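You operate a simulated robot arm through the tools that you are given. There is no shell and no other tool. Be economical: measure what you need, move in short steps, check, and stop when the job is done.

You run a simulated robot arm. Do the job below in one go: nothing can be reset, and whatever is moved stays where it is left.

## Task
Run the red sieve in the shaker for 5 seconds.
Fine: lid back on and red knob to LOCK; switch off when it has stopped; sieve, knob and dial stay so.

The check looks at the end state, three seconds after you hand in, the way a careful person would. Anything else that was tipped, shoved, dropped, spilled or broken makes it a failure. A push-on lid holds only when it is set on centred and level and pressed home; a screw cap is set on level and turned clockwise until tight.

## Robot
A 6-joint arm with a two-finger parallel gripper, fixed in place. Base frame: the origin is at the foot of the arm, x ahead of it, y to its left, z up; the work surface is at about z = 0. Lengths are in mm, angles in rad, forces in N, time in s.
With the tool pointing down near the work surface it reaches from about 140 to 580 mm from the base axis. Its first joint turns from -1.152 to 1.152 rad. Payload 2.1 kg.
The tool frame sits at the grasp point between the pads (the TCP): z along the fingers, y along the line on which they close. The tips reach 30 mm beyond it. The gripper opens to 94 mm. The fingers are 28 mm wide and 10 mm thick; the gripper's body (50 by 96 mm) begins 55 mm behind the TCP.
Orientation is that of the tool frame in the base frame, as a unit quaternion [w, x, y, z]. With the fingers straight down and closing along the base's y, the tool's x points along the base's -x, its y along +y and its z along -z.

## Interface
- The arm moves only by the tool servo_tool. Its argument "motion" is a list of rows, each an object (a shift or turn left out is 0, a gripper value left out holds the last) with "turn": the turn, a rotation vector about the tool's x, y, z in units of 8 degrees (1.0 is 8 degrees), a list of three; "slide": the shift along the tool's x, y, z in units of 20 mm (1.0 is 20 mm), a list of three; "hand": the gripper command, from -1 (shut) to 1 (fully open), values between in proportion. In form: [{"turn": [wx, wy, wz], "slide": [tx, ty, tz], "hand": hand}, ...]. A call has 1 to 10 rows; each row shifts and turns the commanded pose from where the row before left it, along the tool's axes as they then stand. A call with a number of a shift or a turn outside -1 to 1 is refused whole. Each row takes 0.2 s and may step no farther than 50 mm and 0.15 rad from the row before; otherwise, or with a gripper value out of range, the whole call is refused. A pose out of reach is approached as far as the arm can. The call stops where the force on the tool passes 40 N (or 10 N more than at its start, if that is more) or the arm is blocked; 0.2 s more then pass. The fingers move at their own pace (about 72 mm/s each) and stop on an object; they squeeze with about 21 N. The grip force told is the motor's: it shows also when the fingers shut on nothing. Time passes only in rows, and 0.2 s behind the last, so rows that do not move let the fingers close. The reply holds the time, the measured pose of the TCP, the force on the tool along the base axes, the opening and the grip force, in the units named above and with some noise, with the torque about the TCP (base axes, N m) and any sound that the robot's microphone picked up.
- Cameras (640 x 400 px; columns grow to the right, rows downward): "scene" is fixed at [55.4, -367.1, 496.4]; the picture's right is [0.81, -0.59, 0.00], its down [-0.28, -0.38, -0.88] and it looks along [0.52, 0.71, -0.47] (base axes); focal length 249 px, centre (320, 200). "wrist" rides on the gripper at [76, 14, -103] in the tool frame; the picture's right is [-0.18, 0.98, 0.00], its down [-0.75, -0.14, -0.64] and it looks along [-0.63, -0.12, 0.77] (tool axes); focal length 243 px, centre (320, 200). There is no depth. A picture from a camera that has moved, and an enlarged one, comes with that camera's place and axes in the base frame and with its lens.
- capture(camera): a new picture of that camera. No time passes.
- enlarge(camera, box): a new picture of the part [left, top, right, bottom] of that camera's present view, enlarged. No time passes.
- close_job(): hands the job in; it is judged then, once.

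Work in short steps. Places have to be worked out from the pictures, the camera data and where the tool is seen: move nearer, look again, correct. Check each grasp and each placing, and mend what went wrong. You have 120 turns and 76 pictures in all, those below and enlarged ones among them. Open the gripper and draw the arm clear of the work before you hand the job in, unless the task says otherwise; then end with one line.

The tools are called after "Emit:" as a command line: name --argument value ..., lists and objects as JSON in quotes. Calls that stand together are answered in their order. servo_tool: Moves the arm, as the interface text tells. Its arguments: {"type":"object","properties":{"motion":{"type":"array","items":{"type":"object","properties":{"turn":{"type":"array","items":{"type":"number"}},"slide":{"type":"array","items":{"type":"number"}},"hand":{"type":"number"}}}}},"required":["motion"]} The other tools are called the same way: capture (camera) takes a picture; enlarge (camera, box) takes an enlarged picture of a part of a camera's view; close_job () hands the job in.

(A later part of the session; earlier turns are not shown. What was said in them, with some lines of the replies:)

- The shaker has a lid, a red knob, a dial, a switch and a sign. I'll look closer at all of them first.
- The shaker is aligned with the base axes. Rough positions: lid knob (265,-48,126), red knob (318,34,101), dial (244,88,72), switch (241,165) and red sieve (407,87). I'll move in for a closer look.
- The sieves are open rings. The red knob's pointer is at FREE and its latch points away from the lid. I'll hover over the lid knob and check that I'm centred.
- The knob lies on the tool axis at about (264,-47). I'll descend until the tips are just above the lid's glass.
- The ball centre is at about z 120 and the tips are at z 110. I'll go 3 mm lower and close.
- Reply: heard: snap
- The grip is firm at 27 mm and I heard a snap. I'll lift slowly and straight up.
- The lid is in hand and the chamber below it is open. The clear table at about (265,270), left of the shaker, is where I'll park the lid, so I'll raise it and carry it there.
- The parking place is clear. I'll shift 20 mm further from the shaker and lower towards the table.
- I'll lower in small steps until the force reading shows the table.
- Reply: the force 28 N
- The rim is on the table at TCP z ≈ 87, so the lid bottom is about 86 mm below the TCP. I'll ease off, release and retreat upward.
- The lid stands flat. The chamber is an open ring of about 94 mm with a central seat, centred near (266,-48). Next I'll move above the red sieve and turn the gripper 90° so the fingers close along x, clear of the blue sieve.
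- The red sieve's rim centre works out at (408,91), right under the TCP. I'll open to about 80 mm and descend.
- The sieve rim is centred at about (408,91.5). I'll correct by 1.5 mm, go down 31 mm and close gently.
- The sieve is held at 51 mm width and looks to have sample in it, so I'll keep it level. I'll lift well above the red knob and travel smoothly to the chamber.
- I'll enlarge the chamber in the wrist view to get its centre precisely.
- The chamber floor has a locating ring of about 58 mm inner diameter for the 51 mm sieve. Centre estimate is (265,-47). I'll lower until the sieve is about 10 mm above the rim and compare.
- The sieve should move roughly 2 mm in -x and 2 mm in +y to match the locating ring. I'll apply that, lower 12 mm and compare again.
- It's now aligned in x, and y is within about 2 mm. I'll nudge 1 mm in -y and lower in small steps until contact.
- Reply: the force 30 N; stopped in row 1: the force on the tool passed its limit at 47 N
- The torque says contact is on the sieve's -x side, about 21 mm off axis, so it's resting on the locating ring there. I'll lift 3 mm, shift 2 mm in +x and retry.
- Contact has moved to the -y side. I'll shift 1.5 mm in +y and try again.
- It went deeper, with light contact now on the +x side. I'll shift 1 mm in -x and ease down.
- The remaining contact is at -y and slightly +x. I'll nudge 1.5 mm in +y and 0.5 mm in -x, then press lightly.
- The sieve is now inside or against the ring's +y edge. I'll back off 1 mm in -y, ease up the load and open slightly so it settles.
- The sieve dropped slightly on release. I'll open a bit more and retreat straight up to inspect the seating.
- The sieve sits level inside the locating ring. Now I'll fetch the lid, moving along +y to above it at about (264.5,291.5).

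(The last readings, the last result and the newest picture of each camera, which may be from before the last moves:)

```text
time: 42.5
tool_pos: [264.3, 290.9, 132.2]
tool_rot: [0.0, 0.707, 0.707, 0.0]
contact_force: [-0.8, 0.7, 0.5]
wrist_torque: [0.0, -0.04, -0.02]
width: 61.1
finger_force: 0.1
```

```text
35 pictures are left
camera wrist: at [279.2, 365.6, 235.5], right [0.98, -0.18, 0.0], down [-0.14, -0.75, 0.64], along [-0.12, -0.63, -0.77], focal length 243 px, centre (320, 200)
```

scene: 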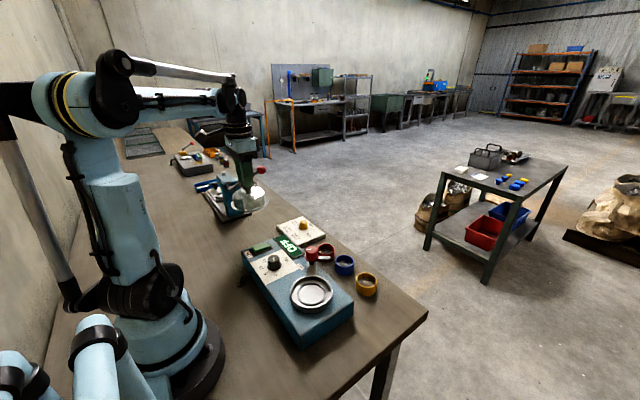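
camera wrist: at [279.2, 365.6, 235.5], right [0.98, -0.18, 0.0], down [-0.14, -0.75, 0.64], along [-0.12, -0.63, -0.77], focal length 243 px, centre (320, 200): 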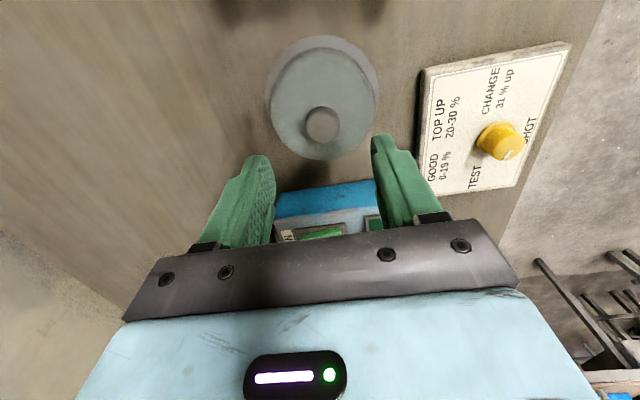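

The knob's pixel suggests the lid height may differ from my assumption. I'll check it in the scene view before descending.

Emit:
enlarge --camera "scene" --box '[210, 170, 310, 260]'

```text
4.44 times, centred on (260, 215) of scene
camera zoom: at [55.4, -367.1, 496.4], right [0.81, -0.59, 0.0], down [-0.28, -0.38, -0.88], along [0.52, 0.71, -0.47], focal length 1108 px, centre (587, 133)
```

zoom: 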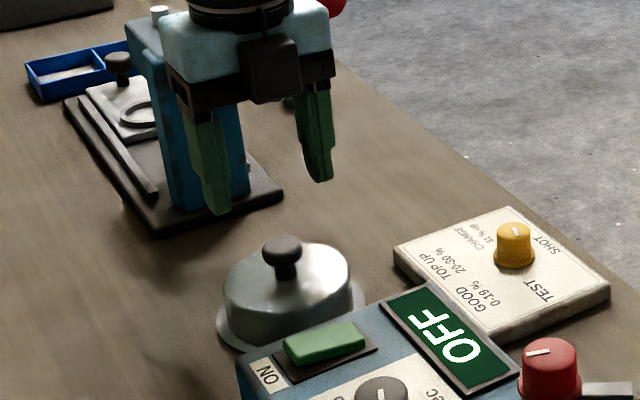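

The lid's knob top is only about 56 mm above the table, so last time the fingers rode up and held the ball by its top. This time I'll grip lower, with tips at about z 37 and the dome top at about 31.

Emit:
servo_tool --motion '[{"slide": [0, 0, 0.8]}, {"slide": [0, 0, 0.8]}, {"slide": [0, 0, 0.8]}, {"slide": [0, 0, 0.5]}, {"slide": [0, 0, 0.35]}]'

Emit:
enlarge --camera "scene" --box '[230, 180, 300, 250]'

```text
time: 43.7
tool_pos: [265.4, 292.0, 67.6]
tool_rot: [-0.001, 0.708, 0.707, 0.001]
contact_force: [0.4, -0.2, -0.1]
wrist_torque: [0.01, 0.0, 0.0]
width: 61.2
finger_force: 0.0
```

```text
5.71 times, centred on (265, 215) of scene
camera zoom: at [55.4, -367.1, 496.4], right [0.81, -0.59, 0.0], down [-0.28, -0.38, -0.88], along [0.52, 0.71, -0.47], focal length 1424 px, centre (634, 114)
```

zoom: 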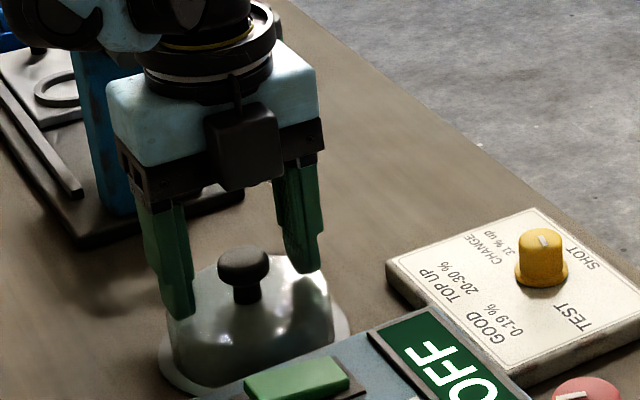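

The tips bracket the knob down to neck level, just above the glass. I'll close now.

Emit:
servo_tool --motion '[{"hand": -1}, {"hand": -1}, {"hand": -1}, {"slide": [0, 0, -0.3]}, {"slide": [0, 0, -0.7]}]'

Emit:
enlarge --camera "scene" --box '[230, 180, 300, 250]'

```text
time: 44.9
tool_pos: [265.3, 291.5, 88.3]
tool_rot: [0.0, 0.707, 0.707, 0.001]
contact_force: [0.1, -0.3, -1.1]
wrist_torque: [-0.01, 0.03, 0.0]
width: 27.3
finger_force: 20.7
```

```text
5.71 times, centred on (265, 215) of scene
camera zoom: at [55.4, -367.1, 496.4], right [0.81, -0.59, 0.0], down [-0.28, -0.38, -0.88], along [0.52, 0.71, -0.47], focal length 1424 px, centre (634, 114)
```

zoom: 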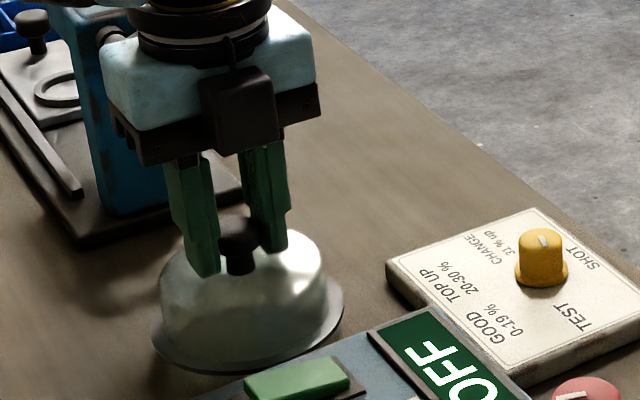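

The lid is up but its rim may be slightly tilted. I'll lift it clear and check in both cameras.

Emit:
servo_tool --motion '[{"slide": [0, 0, -0.8]}, {"slide": [0, 0, -1]}, {"slide": [0, 0, -1]}, {"slide": [0, 0, -1]}, {"slide": [0, 0, -1]}, {"slide": [0, 0, -1]}, {"slide": [0, 0, -1]}, {"slide": [-0.5, 0, 0]}, {"slide": [-1, 0, 0]}, {"slide": [-1, 0, 0]}]'

Emit:
servo_tool --motion '[{"slide": [-1, 0, 0]}, {"slide": [-1, 0, 0]}, {"slide": [-1, 0, 0]}, {"slide": [-1, 0, 0]}, {"slide": [-1, 0, 0]}, {"slide": [-1, 0, 0]}, {"slide": [-1, 0, 0]}, {"slide": [-1, 0, 0]}, {"slide": [-1, 0, 0]}, {"slide": [-1, 0, 0]}]'

Emit:
servo_tool --motion '[{"slide": [-1, 0, 0]}, {"slide": [-1, 0, 0]}, {"slide": [-1, 0, 0]}, {"slide": [-1, 0, 0]}, {"slide": [-0.45, 0, 0]}]'

Emit:
enlarge --camera "scene" --box '[265, 170, 365, 320]'

Emit:
capture --camera "wrist"

```text
time: 47.1
tool_pos: [264.1, 241.1, 224.5]
tool_rot: [-0.001, 0.707, 0.707, 0.001]
contact_force: [0.5, 0.9, -1.5]
wrist_torque: [-0.01, 0.02, 0.04]
width: 27.3
finger_force: 20.6
```

```text
time: 49.3
tool_pos: [263.7, 39.3, 223.9]
tool_rot: [-0.001, 0.707, 0.707, 0.0]
contact_force: [0.0, -0.5, -1.0]
wrist_torque: [-0.02, 0.01, 0.03]
width: 27.2
finger_force: 20.6
```

```text
time: 50.5
tool_pos: [263.5, -48.8, 223.4]
tool_rot: [0.0, 0.707, 0.707, 0.001]
contact_force: [-0.1, -0.5, -1.9]
wrist_torque: [0.04, 0.03, -0.02]
width: 26.9
finger_force: 20.8
```

```text
2.67 times, centred on (315, 245) of scene
camera zoom: at [55.4, -367.1, 496.4], right [0.81, -0.59, 0.0], down [-0.28, -0.38, -0.88], along [0.52, 0.71, -0.47], focal length 664 px, centre (333, 80)
```

zoom: 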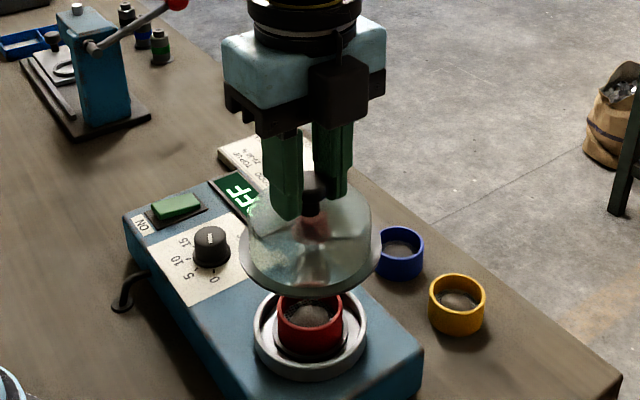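

```text
30 pictures are left
camera wrist: at [278.1, 25.5, 327.2], right [0.98, -0.18, 0.0], down [-0.14, -0.75, 0.64], along [-0.12, -0.63, -0.77], focal length 243 px, centre (320, 200)
```

wrist: 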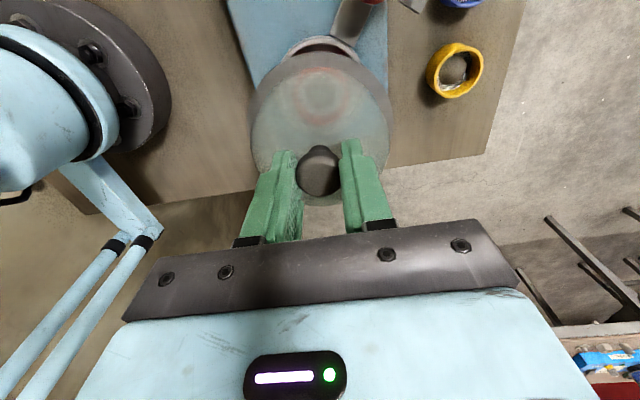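

The lid looks slightly tilted, lower at its left in the scene view. I'll zoom in to quantify it.

Emit:
enlarge --camera "scene" --box '[285, 225, 345, 285]'

```text
6.67 times, centred on (315, 255) of scene
camera zoom: at [55.4, -367.1, 496.4], right [0.81, -0.59, 0.0], down [-0.28, -0.38, -0.88], along [0.52, 0.71, -0.47], focal length 1661 px, centre (353, -167)
```

zoom: 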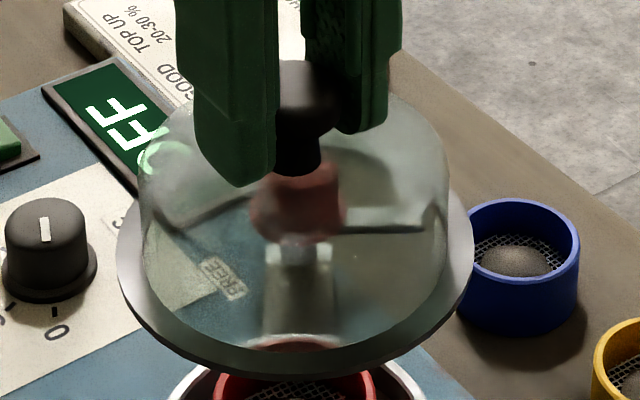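

The tilt is only about 2°, which pressing home will level. I'll nudge to (264.5,-47) and lower until the rim is about 10 mm above the chamber ring.

Emit:
servo_tool --motion '[{"slide": [0.04, 0.03, 0.7]}, {"slide": [0, 0, 1]}, {"slide": [0, 0, 1]}, {"slide": [0, 0, 0.8]}]'

Emit:
enlarge --camera "scene" --box '[280, 245, 350, 315]'

Emit:
enlarge --camera "wrist" --box '[220, 20, 420, 220]'

```text
time: 51.5
tool_pos: [265.6, -47.2, 155.0]
tool_rot: [-0.001, 0.707, 0.707, 0.001]
contact_force: [-0.3, -0.8, -2.5]
wrist_torque: [-0.01, -0.03, 0.05]
width: 27.1
finger_force: 20.8
```

```text
5.71 times, centred on (315, 280) of scene
camera zoom: at [55.4, -367.1, 496.4], right [0.81, -0.59, 0.0], down [-0.28, -0.38, -0.88], along [0.52, 0.71, -0.47], focal length 1424 px, centre (349, -257)
```

zoom: 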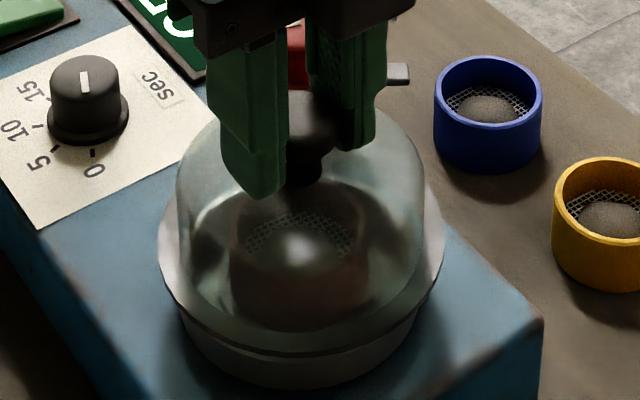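

```text
2.00 times, centred on (320, 120) of wrist
camera zoom: at [279.2, 27.4, 258.1], right [0.98, -0.18, 0.0], down [-0.14, -0.75, 0.64], along [-0.12, -0.63, -0.77], focal length 485 px, centre (320, 360)
```

zoom: 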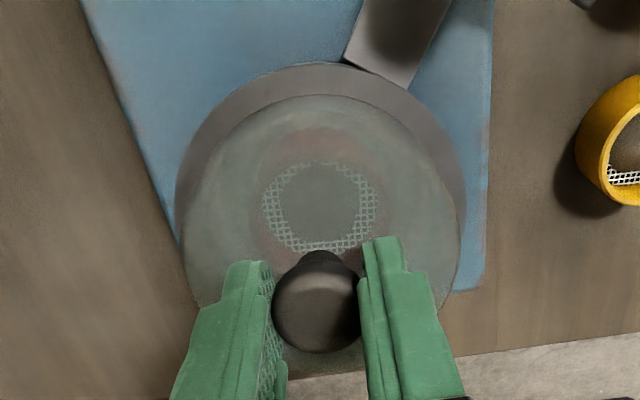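

Lid and chamber look concentric. I'll lower in small steps to contact.

Emit:
servo_tool --motion '[{"slide": [0, 0, 0.3]}, {"slide": [0, 0, 0.2]}, {"slide": [0, 0, 0.15]}, {"slide": [0, 0, 0.1]}]'

Emit:
servo_tool --motion '[{"slide": [0, 0, 0.1]}, {"slide": [0, 0, 0.1]}]'

```text
time: 52.5
tool_pos: [266.6, -47.1, 139.7]
tool_rot: [0.0, 0.708, 0.707, -0.001]
contact_force: [-4.9, 0.3, 27.8]
wrist_torque: [-0.06, 0.12, 0.05]
width: 27.6
finger_force: 21.0
```

```text
time: 52.9
tool_pos: [265.4, -46.6, 137.9]
tool_rot: [-0.002, 0.707, 0.707, 0.0]
contact_force: [-1.8, -0.7, 4.6]
wrist_torque: [-0.01, -0.11, -0.03]
width: 27.0
finger_force: 21.4
stopped in row 2: the force on the tool passed its limit at 48 N (the readings are from after the stop); the commanded pose is now the measured one
```

The lid is seated and took up to 48 N. I'll release, retreat a little and look at how it sits.

Emit:
servo_tool --motion '[{"hand": 0.1}, {"hand": 0.1}, {"hand": 0.1}, {"slide": [0, 0, -0.5]}, {"slide": [0, 0, -1]}, {"slide": [0, 0, -1]}]'

Emit:
enlarge --camera "scene" --box '[280, 240, 350, 320]'

```text
time: 54.3
tool_pos: [264.8, -48.5, 187.9]
tool_rot: [-0.001, 0.707, 0.707, 0.001]
contact_force: [0.0, -0.6, -0.5]
wrist_torque: [0.02, -0.02, 0.0]
width: 51.8
finger_force: 0.2
heard: snap
```

```text
5.00 times, centred on (315, 280) of scene
camera zoom: at [55.4, -367.1, 496.4], right [0.81, -0.59, 0.0], down [-0.28, -0.38, -0.88], along [0.52, 0.71, -0.47], focal length 1246 px, centre (345, -200)
```

zoom: 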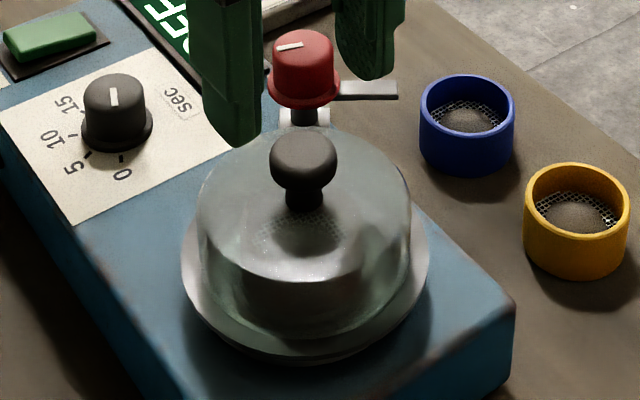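

I heard a snap on release. I'll check centring in the wrist view too.

Emit:
enlarge --camera "wrist" --box '[240, 30, 400, 160]'

Emit:
enlarge --camera "scene" --box '[293, 275, 333, 315]'

```text
3.08 times, centred on (320, 95) of wrist
camera zoom: at [279.2, 26.9, 292.5], right [0.98, -0.18, 0.0], down [-0.14, -0.75, 0.64], along [-0.12, -0.63, -0.77], focal length 746 px, centre (320, 523)
```

zoom: 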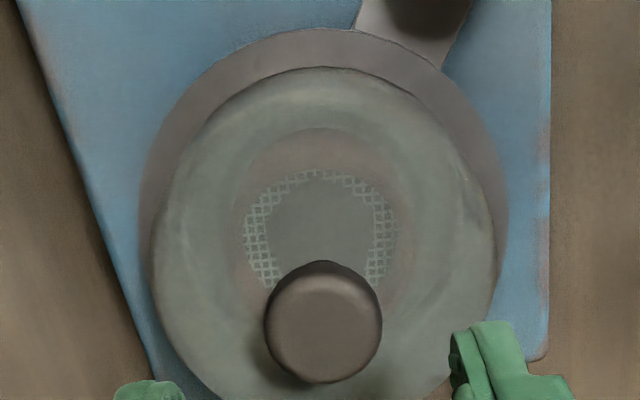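

```text
10.00 times, centred on (313, 295) of scene
camera zoom: at [55.4, -367.1, 496.4], right [0.81, -0.59, 0.0], down [-0.28, -0.38, -0.88], along [0.52, 0.71, -0.47], focal length 2492 px, centre (390, -750)
```

zoom: 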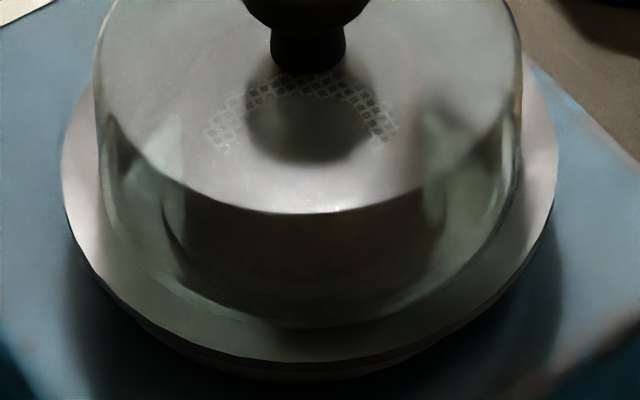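

The lid is level and concentric within about 1 mm. To be sure it's home, I'll press on the knob top with closed fingers.

Emit:
servo_tool --motion '[{"hand": -1}, {"hand": -1}, {"hand": -1}, {"slide": [0, 0, 0.7]}, {"slide": [0, 0, 0.4]}, {"slide": [0, 0, 0.2]}, {"slide": [0, 0, 0.1]}, {"slide": [0, 0, 0.1]}, {"slide": [0, 0, 0.1]}, {"slide": [0, 0, 0.1]}]'

```text
time: 55.9
tool_pos: [264.2, -47.6, 162.0]
tool_rot: [-0.002, 0.707, 0.707, -0.002]
contact_force: [-1.3, -0.2, 5.2]
wrist_torque: [-0.01, 0.03, -0.01]
width: 0.1
finger_force: 21.1
stopped in row 7: the force on the tool passed its limit at 50 N (the readings are from after the stop); the commanded pose is now the measured one
```

The knob top is at z 132, rigid under 50 N, so the lid is home. Next is the red knob: I'll rise, move over (318,34) and turn the wrist back 90° to leave room for the clockwise turn to LOCK.

Emit:
servo_tool --motion '[{"slide": [0, 0, -0.8]}, {"slide": [0, 0, -1], "hand": 0.25}, {"slide": [0.8, 0.54, 0]}, {"slide": [0.8, 0.54, 0]}, {"slide": [0.8, 0.54, 0]}, {"slide": [0.8, 0.54, 0]}, {"slide": [0.85, 0.54, 0]}]'

Emit:
servo_tool --motion '[{"turn": [0, 0, -1]}, {"turn": [0, 0, -1]}, {"turn": [0, 0, -1]}, {"turn": [0, 0, -1]}, {"turn": [0, 0, -1]}, {"turn": [0, 0, -1]}, {"turn": [0, 0, -1]}, {"turn": [0, 0, -1]}, {"turn": [0, 0, -1]}, {"turn": [0, 0, -1]}]'

Emit:
servo_tool --motion '[{"turn": [0, 0, -1]}, {"turn": [0, 0, -0.25]}, {"slide": [0, 0, 1]}]'

Emit:
enlarge --camera "wrist" --box '[200, 40, 440, 200]'

Emit:
enlarge --camera "scene" --box '[280, 230, 360, 310]'

```text
time: 57.5
tool_pos: [319.4, 34.7, 197.8]
tool_rot: [-0.002, 0.708, 0.707, -0.001]
contact_force: [0.5, -0.1, 0.3]
wrist_torque: [0.02, 0.01, -0.01]
width: 58.8
finger_force: 0.1
```

```text
time: 59.7
tool_pos: [318.9, 34.4, 199.7]
tool_rot: [-0.002, 0.085, 0.996, 0.0]
contact_force: [0.3, 0.0, -0.5]
wrist_torque: [-0.04, 0.03, 0.0]
width: 58.9
finger_force: 0.0
```

```text
time: 60.5
tool_pos: [318.6, 32.8, 177.6]
tool_rot: [-0.002, 0.0, 1.0, 0.0]
contact_force: [-1.4, 0.2, 0.3]
wrist_torque: [0.04, -0.02, 0.0]
width: 58.6
finger_force: 0.1
```

```text
2.50 times, centred on (320, 120) of wrist
camera zoom: at [243.7, 46.4, 282.5], right [0.18, 0.98, 0.0], down [0.76, -0.14, 0.64], along [0.63, -0.12, -0.77], focal length 606 px, centre (320, 400)
```

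zoom: 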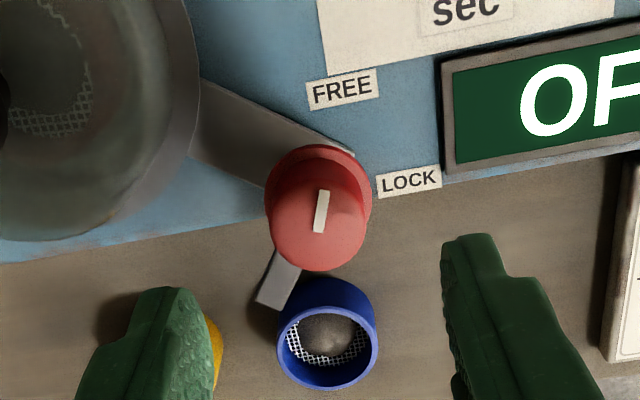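

```text
5.00 times, centred on (320, 270) of scene
camera zoom: at [55.4, -367.1, 496.4], right [0.81, -0.59, 0.0], down [-0.28, -0.38, -0.88], along [0.52, 0.71, -0.47], focal length 1246 px, centre (320, -150)
```

zoom: 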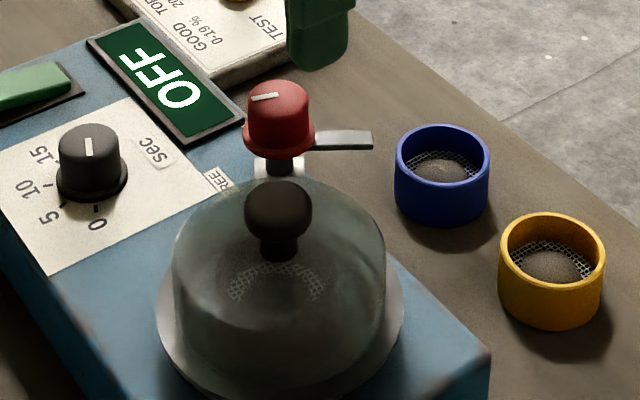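

The red knob's top is at about (322,31.5,105). I'll correct by 3 mm and descend to grip its upper body.

Emit:
servo_tool --motion '[{"slide": [-0.16, -0.05, 0.5]}, {"slide": [0, 0, 0.8]}, {"slide": [0, 0, 0.8]}, {"slide": [0, 0, 0.5]}, {"slide": [0, 0, 0.3]}, {"slide": [0, 0, 0.1]}]'

Emit:
enlarge --camera "wrist" --box '[220, 80, 420, 240]'

```text
time: 61.9
tool_pos: [321.5, 33.0, 119.1]
tool_rot: [-0.003, 0.0, 1.0, 0.001]
contact_force: [1.0, 0.3, -0.1]
wrist_torque: [-0.06, 0.0, -0.02]
width: 58.8
finger_force: 0.1
```

```text
2.50 times, centred on (320, 160) of wrist
camera zoom: at [246.6, 45.7, 221.9], right [0.18, 0.98, 0.0], down [0.76, -0.14, 0.64], along [0.63, -0.12, -0.77], focal length 606 px, centre (320, 300)
```

zoom: 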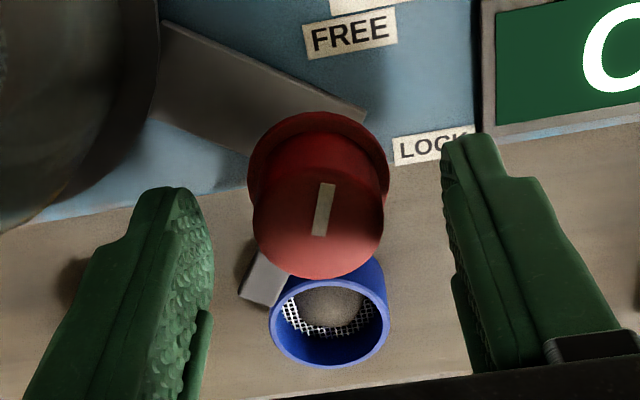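

The knob is centred between the fingers. I'll go down 3 mm, grip and start turning clockwise as seen from above.

Emit:
servo_tool --motion '[{"slide": [0, 0, 0.15]}, {"hand": -1}, {"hand": -1}, {"hand": -1}, {"turn": [0, 0, 1]}, {"turn": [0, 0, 1]}, {"turn": [0, 0, 1]}]'

```text
time: 63.3
tool_pos: [321.6, 33.4, 116.3]
tool_rot: [-0.003, 0.139, 0.99, -0.001]
contact_force: [-1.9, -2.5, 22.6]
wrist_torque: [-0.05, 0.18, 0.01]
width: 30.0
finger_force: 45.1
stopped in row 7: the force on the tool passed its limit at 42 N (the readings are from after the stop); the commanded pose is now the measured one
```

The tips seem to be bearing on the knob's skirt, with an upward force of 22 N. I'll open slightly, raise 4 mm, regrip and look.

Emit:
servo_tool --motion '[{"hand": -0.2}, {"hand": -0.2}, {"slide": [0, 0, -0.2]}, {"hand": -1}, {"hand": -1}, {"hand": -1}]'

Emit:
enlarge --camera "wrist" --box '[220, 80, 420, 240]'

```text
time: 64.7
tool_pos: [320.3, 32.4, 119.9]
tool_rot: [-0.004, 0.14, 0.99, 0.0]
contact_force: [-2.2, -2.2, -14.9]
wrist_torque: [-0.2, -0.19, 0.05]
width: 29.4
finger_force: 45.3
```

```text
2.50 times, centred on (320, 160) of wrist
camera zoom: at [253.4, 66.5, 223.2], right [0.45, 0.89, 0.0], down [0.69, -0.34, 0.64], along [0.57, -0.29, -0.77], focal length 606 px, centre (320, 300)
```

zoom: 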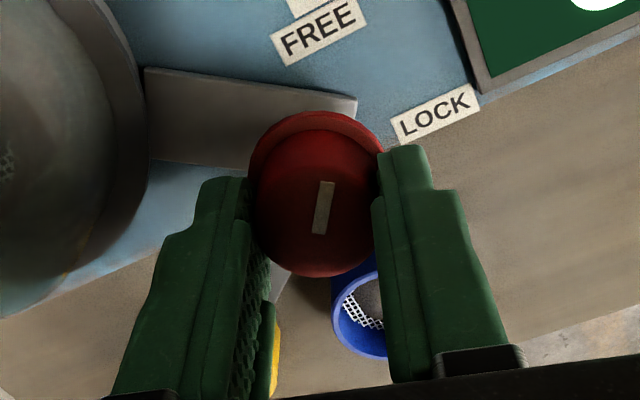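

The knob turned 16° with the gripper, since its pointer keeps the same angle in the hand view. I'll ease down 1.5 mm to remove the pull and continue turning in steps.

Emit:
servo_tool --motion '[{"slide": [0, 0, 0.08]}, {"turn": [0, 0, 0.7]}, {"turn": [0, 0, 0.7]}, {"turn": [0, 0, 0.7]}]'

```text
time: 65.5
tool_pos: [321.9, 32.9, 119.9]
tool_rot: [-0.004, 0.216, 0.976, 0.0]
contact_force: [0.0, -1.8, 5.9]
wrist_torque: [0.0, -0.03, -0.02]
width: 28.8
finger_force: 45.4
stopped in row 3: the force on the tool passed its limit at 42 N (the readings are from after the stop); the commanded pose is now the measured one
```

Emit:
servo_tool --motion '[{"turn": [0, 0, 0.5]}]'

Emit:
servo_tool --motion '[{"turn": [0, 0, 0.5]}]'

```text
time: 65.9
tool_pos: [323.1, 32.1, 120.1]
tool_rot: [-0.004, 0.251, 0.968, -0.001]
contact_force: [3.6, -4.1, -0.9]
wrist_torque: [0.09, 0.44, -0.01]
width: 28.9
finger_force: 45.2
```

```text
time: 66.3
tool_pos: [321.3, 33.2, 118.6]
tool_rot: [-0.004, 0.284, 0.959, 0.0]
contact_force: [9.1, -4.0, -3.5]
wrist_torque: [0.3, 0.44, 0.0]
width: 29.1
finger_force: 45.1
```

A sideways force of 9 N in +x is building up, so the TCP is slightly off the knob's axis. I'll shift with it and keep turning.

Emit:
servo_tool --motion '[{"slide": [-0.08, 0.01, 0], "turn": [0, 0, 0.5]}, {"turn": [0, 0, 0.5]}]'

Emit:
enlarge --camera "wrist" --box '[220, 80, 420, 240]'

```text
time: 66.9
tool_pos: [321.8, 32.7, 119.3]
tool_rot: [-0.008, 0.35, 0.937, -0.002]
contact_force: [-19.5, -2.9, 15.2]
wrist_torque: [-0.61, -0.02, 0.04]
width: 29.0
finger_force: 44.9
```

```text
2.50 times, centred on (320, 160) of wrist
camera zoom: at [275.4, 92.0, 223.4], right [0.78, 0.62, -0.01], down [0.49, -0.6, 0.63], along [0.39, -0.5, -0.77], focal length 606 px, centre (320, 300)
```

zoom: 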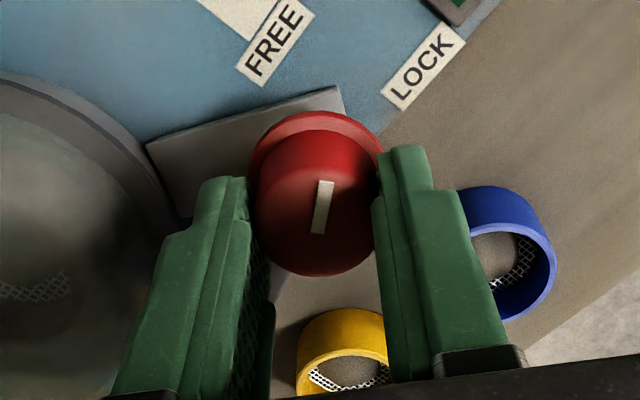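

The knob is following well, now at 41°. I over-corrected, so I'll shift back about 0.8 mm and continue.

Emit:
servo_tool --motion '[{"slide": [0.03, -0.026, -0.01], "turn": [0, 0, 0.5]}, {"turn": [0, 0, 0.5]}]'

Emit:
servo_tool --motion '[{"turn": [0, 0, 0.5]}, {"turn": [0, 0, 0.5]}]'

```text
time: 67.5
tool_pos: [321.1, 31.5, 119.5]
tool_rot: [-0.006, 0.414, 0.91, -0.002]
contact_force: [-13.4, -4.6, -2.9]
wrist_torque: [0.89, 1.04, 0.05]
width: 29.0
finger_force: 44.8
```

```text
time: 68.1
tool_pos: [320.6, 32.0, 118.8]
tool_rot: [-0.007, 0.477, 0.879, -0.004]
contact_force: [-23.1, -2.8, -3.9]
wrist_torque: [0.28, 0.58, 0.03]
width: 28.6
finger_force: 44.8
```

At 57°, with a side force of -23 N in x. I'll shift 1 mm in -x and continue.

Emit:
servo_tool --motion '[{"slide": [0.023, -0.045, 0], "turn": [0, 0, 0.5]}, {"turn": [0, 0, 0.5]}]'

Emit:
servo_tool --motion '[{"slide": [0.01, -0.02, 0], "turn": [0, 0, 0.5]}, {"turn": [0, 0, 0.5]}]'

```text
time: 68.7
tool_pos: [320.5, 33.4, 119.7]
tool_rot: [-0.005, 0.539, 0.843, -0.004]
contact_force: [-11.7, -5.5, 7.3]
wrist_torque: [0.82, 0.94, 0.04]
width: 29.0
finger_force: 44.8
```

```text
time: 69.3
tool_pos: [320.9, 33.2, 120.0]
tool_rot: [-0.005, 0.595, 0.804, -0.004]
contact_force: [-13.3, -4.2, 26.4]
wrist_torque: [0.45, 0.56, 0.0]
width: 29.1
finger_force: 45.3
```

At 73°. I'll relieve a little more force and do the last degrees.

Emit:
servo_tool --motion '[{"slide": [0.004, -0.03, -0.05], "turn": [0, 0, 0.5]}, {"turn": [0, 0, 0.5]}]'

Emit:
enlarge --camera "wrist" --box '[220, 60, 420, 220]'

Emit:
enlarge --camera "scene" --box '[280, 230, 360, 310]'

```text
time: 69.9
tool_pos: [321.0, 33.0, 119.0]
tool_rot: [-0.003, 0.65, 0.76, -0.002]
contact_force: [-2.2, -5.1, -27.5]
wrist_torque: [0.44, 0.09, 0.03]
width: 28.9
finger_force: 45.0
```

```text
2.50 times, centred on (320, 140) of wrist
camera zoom: at [323.6, 108.5, 222.7], right [1.0, -0.03, -0.01], down [-0.02, -0.77, 0.64], along [-0.02, -0.64, -0.77], focal length 606 px, centre (320, 350)
```

zoom: 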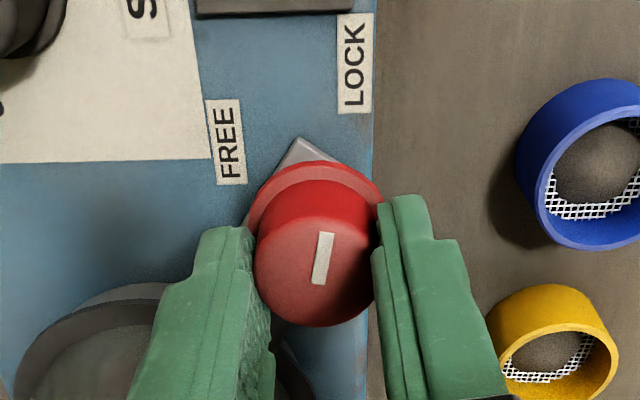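

```text
5.00 times, centred on (320, 270) of scene
camera zoom: at [55.5, -367.1, 496.4], right [0.81, -0.59, 0.0], down [-0.28, -0.38, -0.88], along [0.52, 0.71, -0.47], focal length 1246 px, centre (320, -150)
```

zoom: 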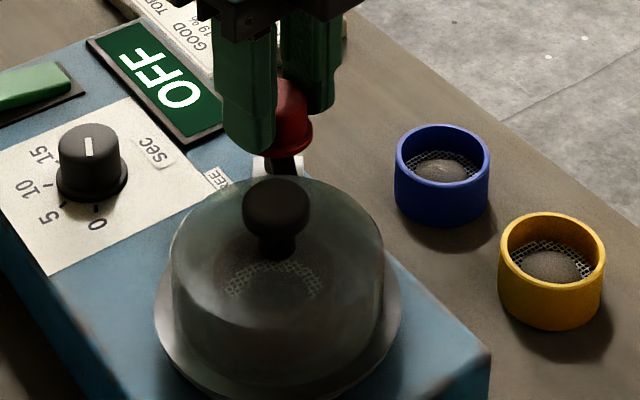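

The knob is at about 81° of the 90° between FREE and LOCK. I'll ease down slightly and turn the last 9°.

Emit:
servo_tool --motion '[{"slide": [0, 0, 0.03], "turn": [0, 0, 0.4]}, {"turn": [0, 0, 0.4]}, {"turn": [0, 0, 0.3]}]'

```text
time: 70.7
tool_pos: [320.0, 31.4, 120.1]
tool_rot: [-0.003, 0.705, 0.709, -0.003]
contact_force: [-4.9, -4.8, -20.9]
wrist_torque: [0.18, 0.0, 0.02]
width: 28.9
finger_force: 44.8
```

That's 90° turned. I'll try a few more degrees to feel for an end stop.

Emit:
servo_tool --motion '[{"turn": [0, 0, 0.4]}]'

```text
time: 71.1
tool_pos: [318.8, 32.6, 119.9]
tool_rot: [-0.004, 0.725, 0.689, -0.004]
contact_force: [-10.8, -3.7, -2.3]
wrist_torque: [-0.22, 0.31, 0.56]
width: 29.0
finger_force: 45.2
```

Torque about z jumped to 0.56 N·m, so the knob is at its LOCK stop. I'll release, rise and look.

Emit:
servo_tool --motion '[{"turn": [0, 0, -0.3]}, {"hand": 0.2}, {"hand": 0.2}, {"hand": 0.2}, {"slide": [0, 0, -0.5]}, {"slide": [0, 0, -1]}, {"slide": [0, 0, -1]}, {"slide": [0, 0, -1]}]'

Emit:
enlarge --camera "wrist" --box '[200, 0, 440, 160]'

Emit:
enlarge --camera "scene" --box '[260, 230, 360, 310]'

```text
time: 72.9
tool_pos: [320.7, 31.8, 190.5]
tool_rot: [-0.004, 0.71, 0.704, -0.003]
contact_force: [0.0, -0.4, 0.0]
wrist_torque: [0.03, 0.03, -0.01]
width: 56.6
finger_force: 0.1
```

```text
2.50 times, centred on (320, 80) of wrist
camera zoom: at [337.1, 106.3, 294.0], right [0.98, -0.19, -0.01], down [-0.14, -0.75, 0.64], along [-0.13, -0.63, -0.77], focal length 606 px, centre (320, 500)
```

zoom: 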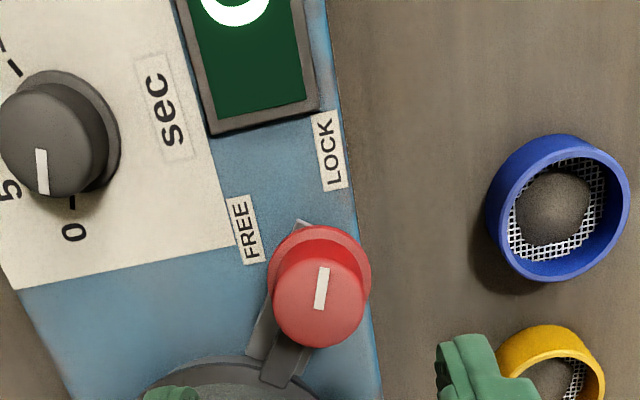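

```text
5.00 times, centred on (310, 270) of scene
camera zoom: at [55.4, -367.1, 496.4], right [0.81, -0.59, 0.0], down [-0.28, -0.38, -0.88], along [0.52, 0.71, -0.47], focal length 1246 px, centre (370, -150)
```

zoom: 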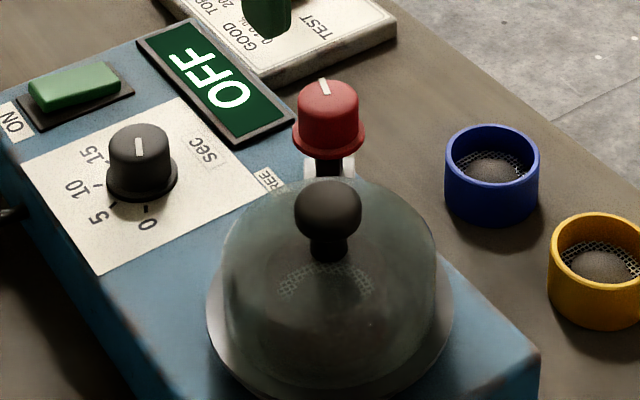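

The red knob is at LOCK with its latch over the lid rim. Now the dial: its centre is about (244,86), the pointer is at 0 and the ticks are 45° apart clockwise, so 5 s needs a 45° clockwise turn. I'll move over it with the wrist turned back 45°.

Emit:
servo_tool --motion '[{"slide": [0.69, -0.96, 0]}, {"slide": [0.69, -0.96, 0]}, {"slide": [0.69, -0.96, 0]}, {"slide": [0.69, -0.96, 0]}, {"turn": [0, 0, -1]}, {"turn": [0, 0, -1]}, {"turn": [0, 0, -1]}, {"turn": [0, 0, -1]}, {"turn": [0, 0, -1]}, {"turn": [0, 0, -0.7]}]'

Emit:
servo_tool --motion '[{"slide": [0, 0, 1]}, {"slide": [0, 0, 1]}]'

Emit:
enlarge --camera "wrist" --box '[220, 40, 420, 200]'

```text
time: 75.1
tool_pos: [244.9, 88.7, 190.9]
tool_rot: [-0.005, 0.382, 0.924, -0.002]
contact_force: [0.7, 0.4, -0.1]
wrist_torque: [-0.04, 0.01, -0.02]
width: 56.3
finger_force: 0.1
```

```text
time: 75.7
tool_pos: [243.3, 88.1, 149.6]
tool_rot: [-0.004, 0.382, 0.924, -0.002]
contact_force: [-0.2, -0.1, 1.5]
wrist_torque: [0.01, 0.0, 0.0]
width: 56.2
finger_force: 0.1
```

```text
2.50 times, centred on (320, 120) of wrist
camera zoom: at [201.1, 150.4, 253.0], right [0.82, 0.57, -0.01], down [0.44, -0.63, 0.64], along [0.36, -0.53, -0.77], focal length 606 px, centre (320, 400)
```

zoom: 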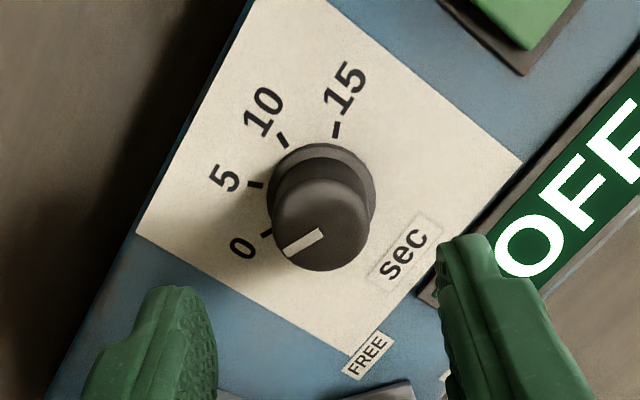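

The dial axis is at (244.2,85.8) with its top at z 76. I'll correct slightly, descend so the tips reach z ≈ 63, and grip.

Emit:
servo_tool --motion '[{"slide": [-0.075, -0.015, 0.8]}, {"slide": [0, 0, 0.8]}, {"slide": [0, 0, 0.7]}, {"slide": [0, 0, 0.5]}, {"hand": -1}, {"hand": -1}, {"hand": -1}]'

```text
time: 77.3
tool_pos: [244.4, 87.5, 93.8]
tool_rot: [-0.004, 0.383, 0.924, -0.001]
contact_force: [5.0, 2.3, -15.5]
wrist_torque: [0.17, 0.11, 0.01]
width: 28.9
finger_force: 45.5
```

Gripped at 28.9 mm. I'll turn clockwise in small steps, watching the forces.

Emit:
servo_tool --motion '[{"slide": [0, 0, 0.02], "turn": [0, 0, 0.5]}, {"turn": [0, 0, 0.5]}, {"turn": [0, 0, 0.5]}]'

Emit:
servo_tool --motion '[{"turn": [0, 0, 0.5]}, {"turn": [0, 0, 0.5]}]'

```text
time: 78.1
tool_pos: [244.8, 87.7, 93.0]
tool_rot: [-0.004, 0.477, 0.879, -0.001]
contact_force: [0.6, 8.5, -23.4]
wrist_torque: [0.56, 0.14, -0.03]
width: 29.0
finger_force: 44.4
```

```text
time: 78.7
tool_pos: [244.2, 87.4, 92.9]
tool_rot: [-0.006, 0.537, 0.844, 0.0]
contact_force: [-1.4, 7.5, -17.8]
wrist_torque: [0.99, 0.15, -0.01]
width: 29.3
finger_force: 44.4
```

Now at 65° yaw, 20° of the turn. I'll continue with a small relief in z.

Emit:
servo_tool --motion '[{"slide": [0, 0, 0.03], "turn": [0, 0, 0.5]}, {"turn": [0, 0, 0.5]}]'

Emit:
servo_tool --motion '[{"turn": [0, 0, 0.5]}, {"turn": [0, 0, 0.5]}]'

Emit:
servo_tool --motion '[{"turn": [0, 0, 0.5]}, {"turn": [0, 0, 0.5]}]'

```text
time: 79.3
tool_pos: [243.3, 85.3, 94.9]
tool_rot: [-0.005, 0.595, 0.804, -0.004]
contact_force: [-16.5, 8.2, 28.3]
wrist_torque: [0.5, 0.52, 0.03]
width: 29.0
finger_force: 45.4
```

```text
time: 79.8
tool_pos: [243.3, 86.3, 93.6]
tool_rot: [-0.006, 0.628, 0.778, -0.004]
contact_force: [-1.3, -0.2, 4.9]
wrist_torque: [0.03, -0.07, -0.02]
width: 29.3
finger_force: 45.2
stopped in row 2: the force on the tool passed its limit at 44 N (the readings are from after the stop); the commanded pose is now the measured one
```

```text
time: 80.4
tool_pos: [242.8, 86.2, 93.7]
tool_rot: [-0.006, 0.68, 0.733, -0.004]
contact_force: [-1.4, -2.9, 21.6]
wrist_torque: [0.81, 0.06, -0.02]
width: 28.9
finger_force: 44.8
```

Yaw is 85.7°. I'll turn the last 4.3° and check the pointer.

Emit:
servo_tool --motion '[{"slide": [0, 0, -0.03], "turn": [0, 0, 0.5]}]'

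Emit:
enlarge --camera "wrist" --box '[240, 60, 400, 200]'

```text
time: 80.8
tool_pos: [243.0, 85.9, 93.2]
tool_rot: [-0.006, 0.705, 0.709, -0.005]
contact_force: [1.0, 4.2, -9.2]
wrist_torque: [0.21, 0.18, 0.0]
width: 29.1
finger_force: 44.4
```

```text
2.86 times, centred on (320, 130) of wrist
camera zoom: at [259.3, 161.5, 197.3], right [0.98, -0.18, -0.01], down [-0.13, -0.76, 0.64], along [-0.13, -0.63, -0.77], focal length 693 px, centre (320, 400)
```

zoom: 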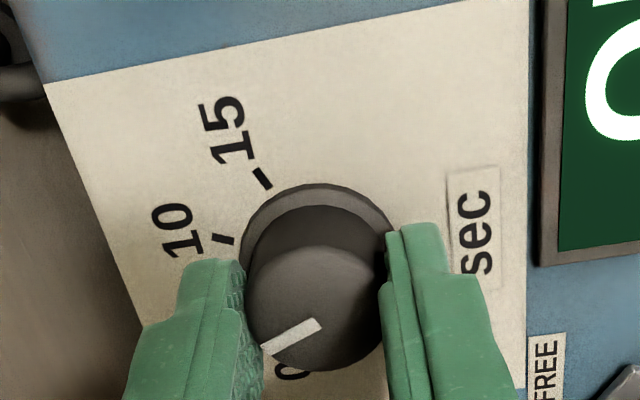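

The pointer is near 5, at about 70° against 67.5° nominal. I'll release, back up and measure it unobstructed.

Emit:
servo_tool --motion '[{"hand": 0.2}, {"hand": 0.2}, {"hand": 0.2}, {"slide": [0, 0, -0.5]}, {"slide": [0, 0, -1]}, {"slide": [0, 0, -1]}]'

Emit:
enlarge --camera "wrist" --box '[260, 50, 380, 150]'

```text
time: 82.2
tool_pos: [245.1, 86.2, 144.9]
tool_rot: [-0.006, 0.705, 0.709, -0.006]
contact_force: [-0.8, -0.1, -0.4]
wrist_torque: [0.02, 0.01, 0.04]
width: 56.3
finger_force: 0.0
```

```text
4.00 times, centred on (320, 100) of wrist
camera zoom: at [260.9, 160.3, 247.9], right [0.98, -0.18, -0.01], down [-0.13, -0.76, 0.64], along [-0.13, -0.63, -0.77], focal length 970 px, centre (320, 600)
```

zoom: 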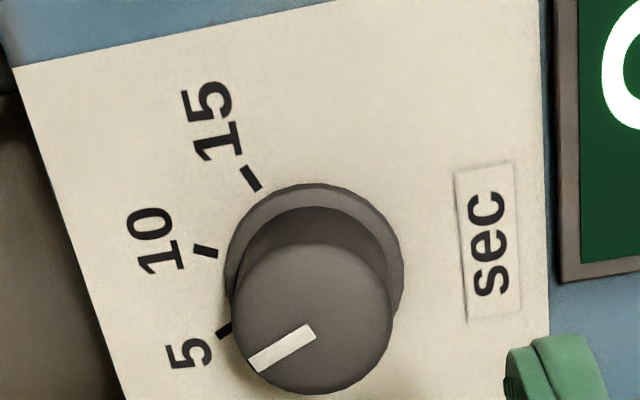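

The pointer reads 5, matching the tick direction within 1°. Next I'll close the fingers and go above the ON end of the green rocker, at about (229,166).

Emit:
servo_tool --motion '[{"slide": [1, -0.2, 0], "hand": -1}, {"slide": [1, -0.2, 0]}, {"slide": [1, -0.2, 0]}, {"slide": [1, -0.15, 0]}, {"slide": [0, 0, 0.8]}, {"slide": [0, 0, 0.5]}]'

Emit:
enlarge --camera "scene" --box '[225, 200, 315, 280]'

```text
time: 83.6
tool_pos: [228.5, 167.9, 119.2]
tool_rot: [-0.006, 0.705, 0.709, -0.004]
contact_force: [0.1, -0.6, -0.3]
wrist_torque: [0.02, 0.04, -0.01]
width: 0.0
finger_force: 20.5
```

```text
5.00 times, centred on (270, 240) of scene
camera zoom: at [55.4, -367.1, 496.4], right [0.81, -0.59, 0.0], down [-0.28, -0.38, -0.88], along [0.52, 0.71, -0.47], focal length 1246 px, centre (570, 0)
```

zoom: 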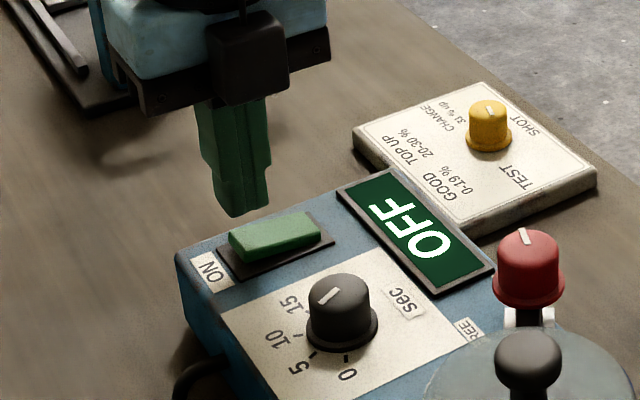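

The fingertip is above the rocker's raised ON end. I'll press down in small steps until it trips.

Emit:
servo_tool --motion '[{"slide": [0, 0, 0.5]}, {"slide": [0, 0, 0.3]}, {"slide": [0, 0, 0.2]}, {"slide": [0, 0, 0.1]}, {"slide": [0, 0, 0.1]}, {"slide": [0, 0, 0.1]}, {"slide": [0, 0, 0.1]}]'

```text
time: 84.9
tool_pos: [228.0, 165.8, 95.8]
tool_rot: [-0.007, 0.705, 0.709, -0.007]
contact_force: [-3.2, -0.4, 19.1]
wrist_torque: [-0.01, -0.11, -0.01]
width: 0.0
finger_force: 21.1
stopped in row 6: the force on the tool passed its limit at 53 N (the readings are from after the stop); the commanded pose is now the measured one
```

It stopped at 53 N with the tip at z 66. I'll lift and check whether it switched.

Emit:
servo_tool --motion '[{"slide": [0, 0, -0.8]}]'

Emit:
enlarge --camera "scene" --box '[225, 200, 345, 310]'

```text
time: 85.3
tool_pos: [227.6, 166.3, 110.7]
tool_rot: [-0.007, 0.705, 0.709, -0.007]
contact_force: [0.2, -0.2, -0.5]
wrist_torque: [0.01, 0.02, 0.01]
width: 0.0
finger_force: 21.1
```

```text
3.64 times, centred on (285, 255) of scene
camera zoom: at [55.4, -367.1, 496.4], right [0.81, -0.59, 0.0], down [-0.28, -0.38, -0.88], along [0.52, 0.71, -0.47], focal length 906 px, centre (447, 0)
```

zoom: 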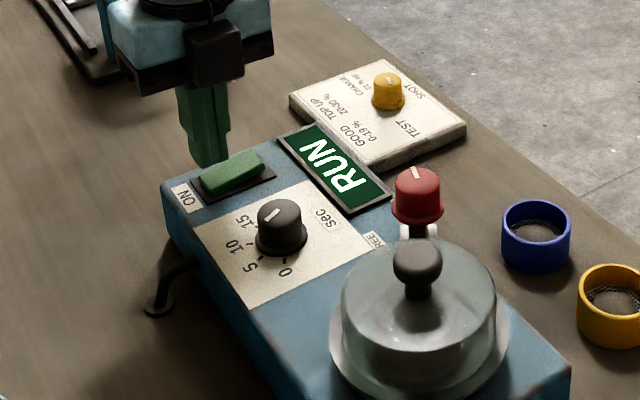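

The display shows RUN and the rocker has tipped. While it runs I'll move over the rocker's other end at x ≈ 257 and wait about 6 s.

Emit:
servo_tool --motion '[{"slide": [0, 0.7, 0]}, {"slide": [0, 0.75, 0]}, {}, {}, {}, {}, {}, {}, {}, {}]'

Emit:
servo_tool --motion '[{}, {}, {}, {}, {}, {}, {}, {}, {}, {}]'

Emit:
servo_tool --motion '[{}, {}, {}, {}, {}, {}, {}, {}, {}]'

Emit:
enlarge --camera "scene" --box '[225, 200, 345, 310]'

```text
time: 87.5
tool_pos: [256.4, 167.6, 109.2]
tool_rot: [-0.006, 0.706, 0.709, -0.006]
contact_force: [0.1, -0.8, 0.1]
wrist_torque: [0.0, 0.0, -0.02]
width: 0.0
finger_force: 20.4
```

```text
time: 89.7
tool_pos: [257.7, 167.5, 109.8]
tool_rot: [-0.007, 0.706, 0.708, -0.007]
contact_force: [-0.8, 0.6, -0.3]
wrist_torque: [0.0, 0.01, 0.03]
width: 0.0
finger_force: 21.0
```

```text
time: 91.7
tool_pos: [257.5, 166.7, 110.5]
tool_rot: [-0.007, 0.705, 0.709, -0.007]
contact_force: [0.3, 0.3, -1.0]
wrist_torque: [0.0, 0.01, -0.01]
width: 0.0
finger_force: 20.9
```

```text
3.64 times, centred on (285, 255) of scene
camera zoom: at [55.4, -367.1, 496.4], right [0.81, -0.59, 0.0], down [-0.28, -0.38, -0.88], along [0.52, 0.71, -0.47], focal length 906 px, centre (447, 0)
```

zoom: 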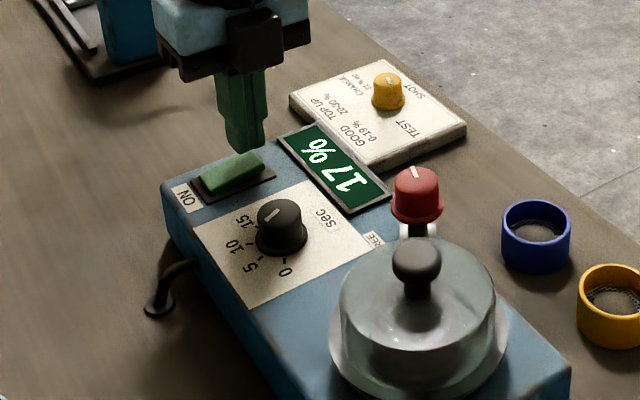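

It has stopped, and the display shows 17 %. Now I'll press the rocker's other end to switch off.

Emit:
servo_tool --motion '[{"slide": [0, 0, 0.3]}, {"slide": [0, 0, 0.2]}, {"slide": [0, 0, 0.1]}, {"slide": [0, 0, 0.1]}, {"slide": [0, 0, 0.1]}, {"slide": [0, 0, 0.1]}]'

Emit:
servo_tool --motion '[{"slide": [0, 0, -0.8]}, {"slide": [0, 0, -1]}, {"slide": [0, 0, -1]}, {"slide": [0, 0, -1]}, {"slide": [0, 0, -1]}, {"slide": [0, 0, -1], "hand": 0.5}, {"slide": [0, 0, -1]}, {}]'

Emit:
enlarge --camera "scene" --box '[225, 200, 375, 320]'

```text
time: 93.0
tool_pos: [258.4, 165.9, 94.6]
tool_rot: [-0.006, 0.706, 0.708, -0.008]
contact_force: [0.3, -0.9, 16.7]
wrist_torque: [0.05, 0.18, 0.0]
width: 0.0
finger_force: 20.9
stopped in row 6: the force on the tool passed its limit at 51 N (the readings are from after the stop); the commanded pose is now the measured one
```

```text
time: 94.8
tool_pos: [260.0, 167.8, 232.4]
tool_rot: [-0.005, 0.706, 0.708, -0.007]
contact_force: [-0.5, 0.8, -0.3]
wrist_torque: [0.0, 0.04, -0.01]
width: 70.5
finger_force: 0.0
```

```text
3.33 times, centred on (300, 260) of scene
camera zoom: at [55.4, -367.1, 496.4], right [0.81, -0.59, 0.0], down [-0.28, -0.38, -0.88], along [0.52, 0.71, -0.47], focal length 831 px, centre (387, 0)
```

zoom: 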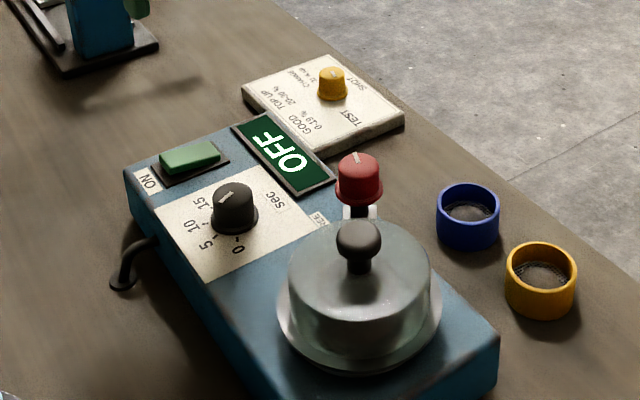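

The display reads OFF, the lid is on and locked, the dial is at 5, and the arm is clear with the gripper open. I'll hand in now.

Emit:
close_job

```text
The job is handed in.
```

I ran the red sieve in the shaker for 5 s (the display read 17 % after it stopped) and switched the shaker off. The lid is back on, the red knob is at LOCK, the dial is still at 5, and the sieve is still inside.
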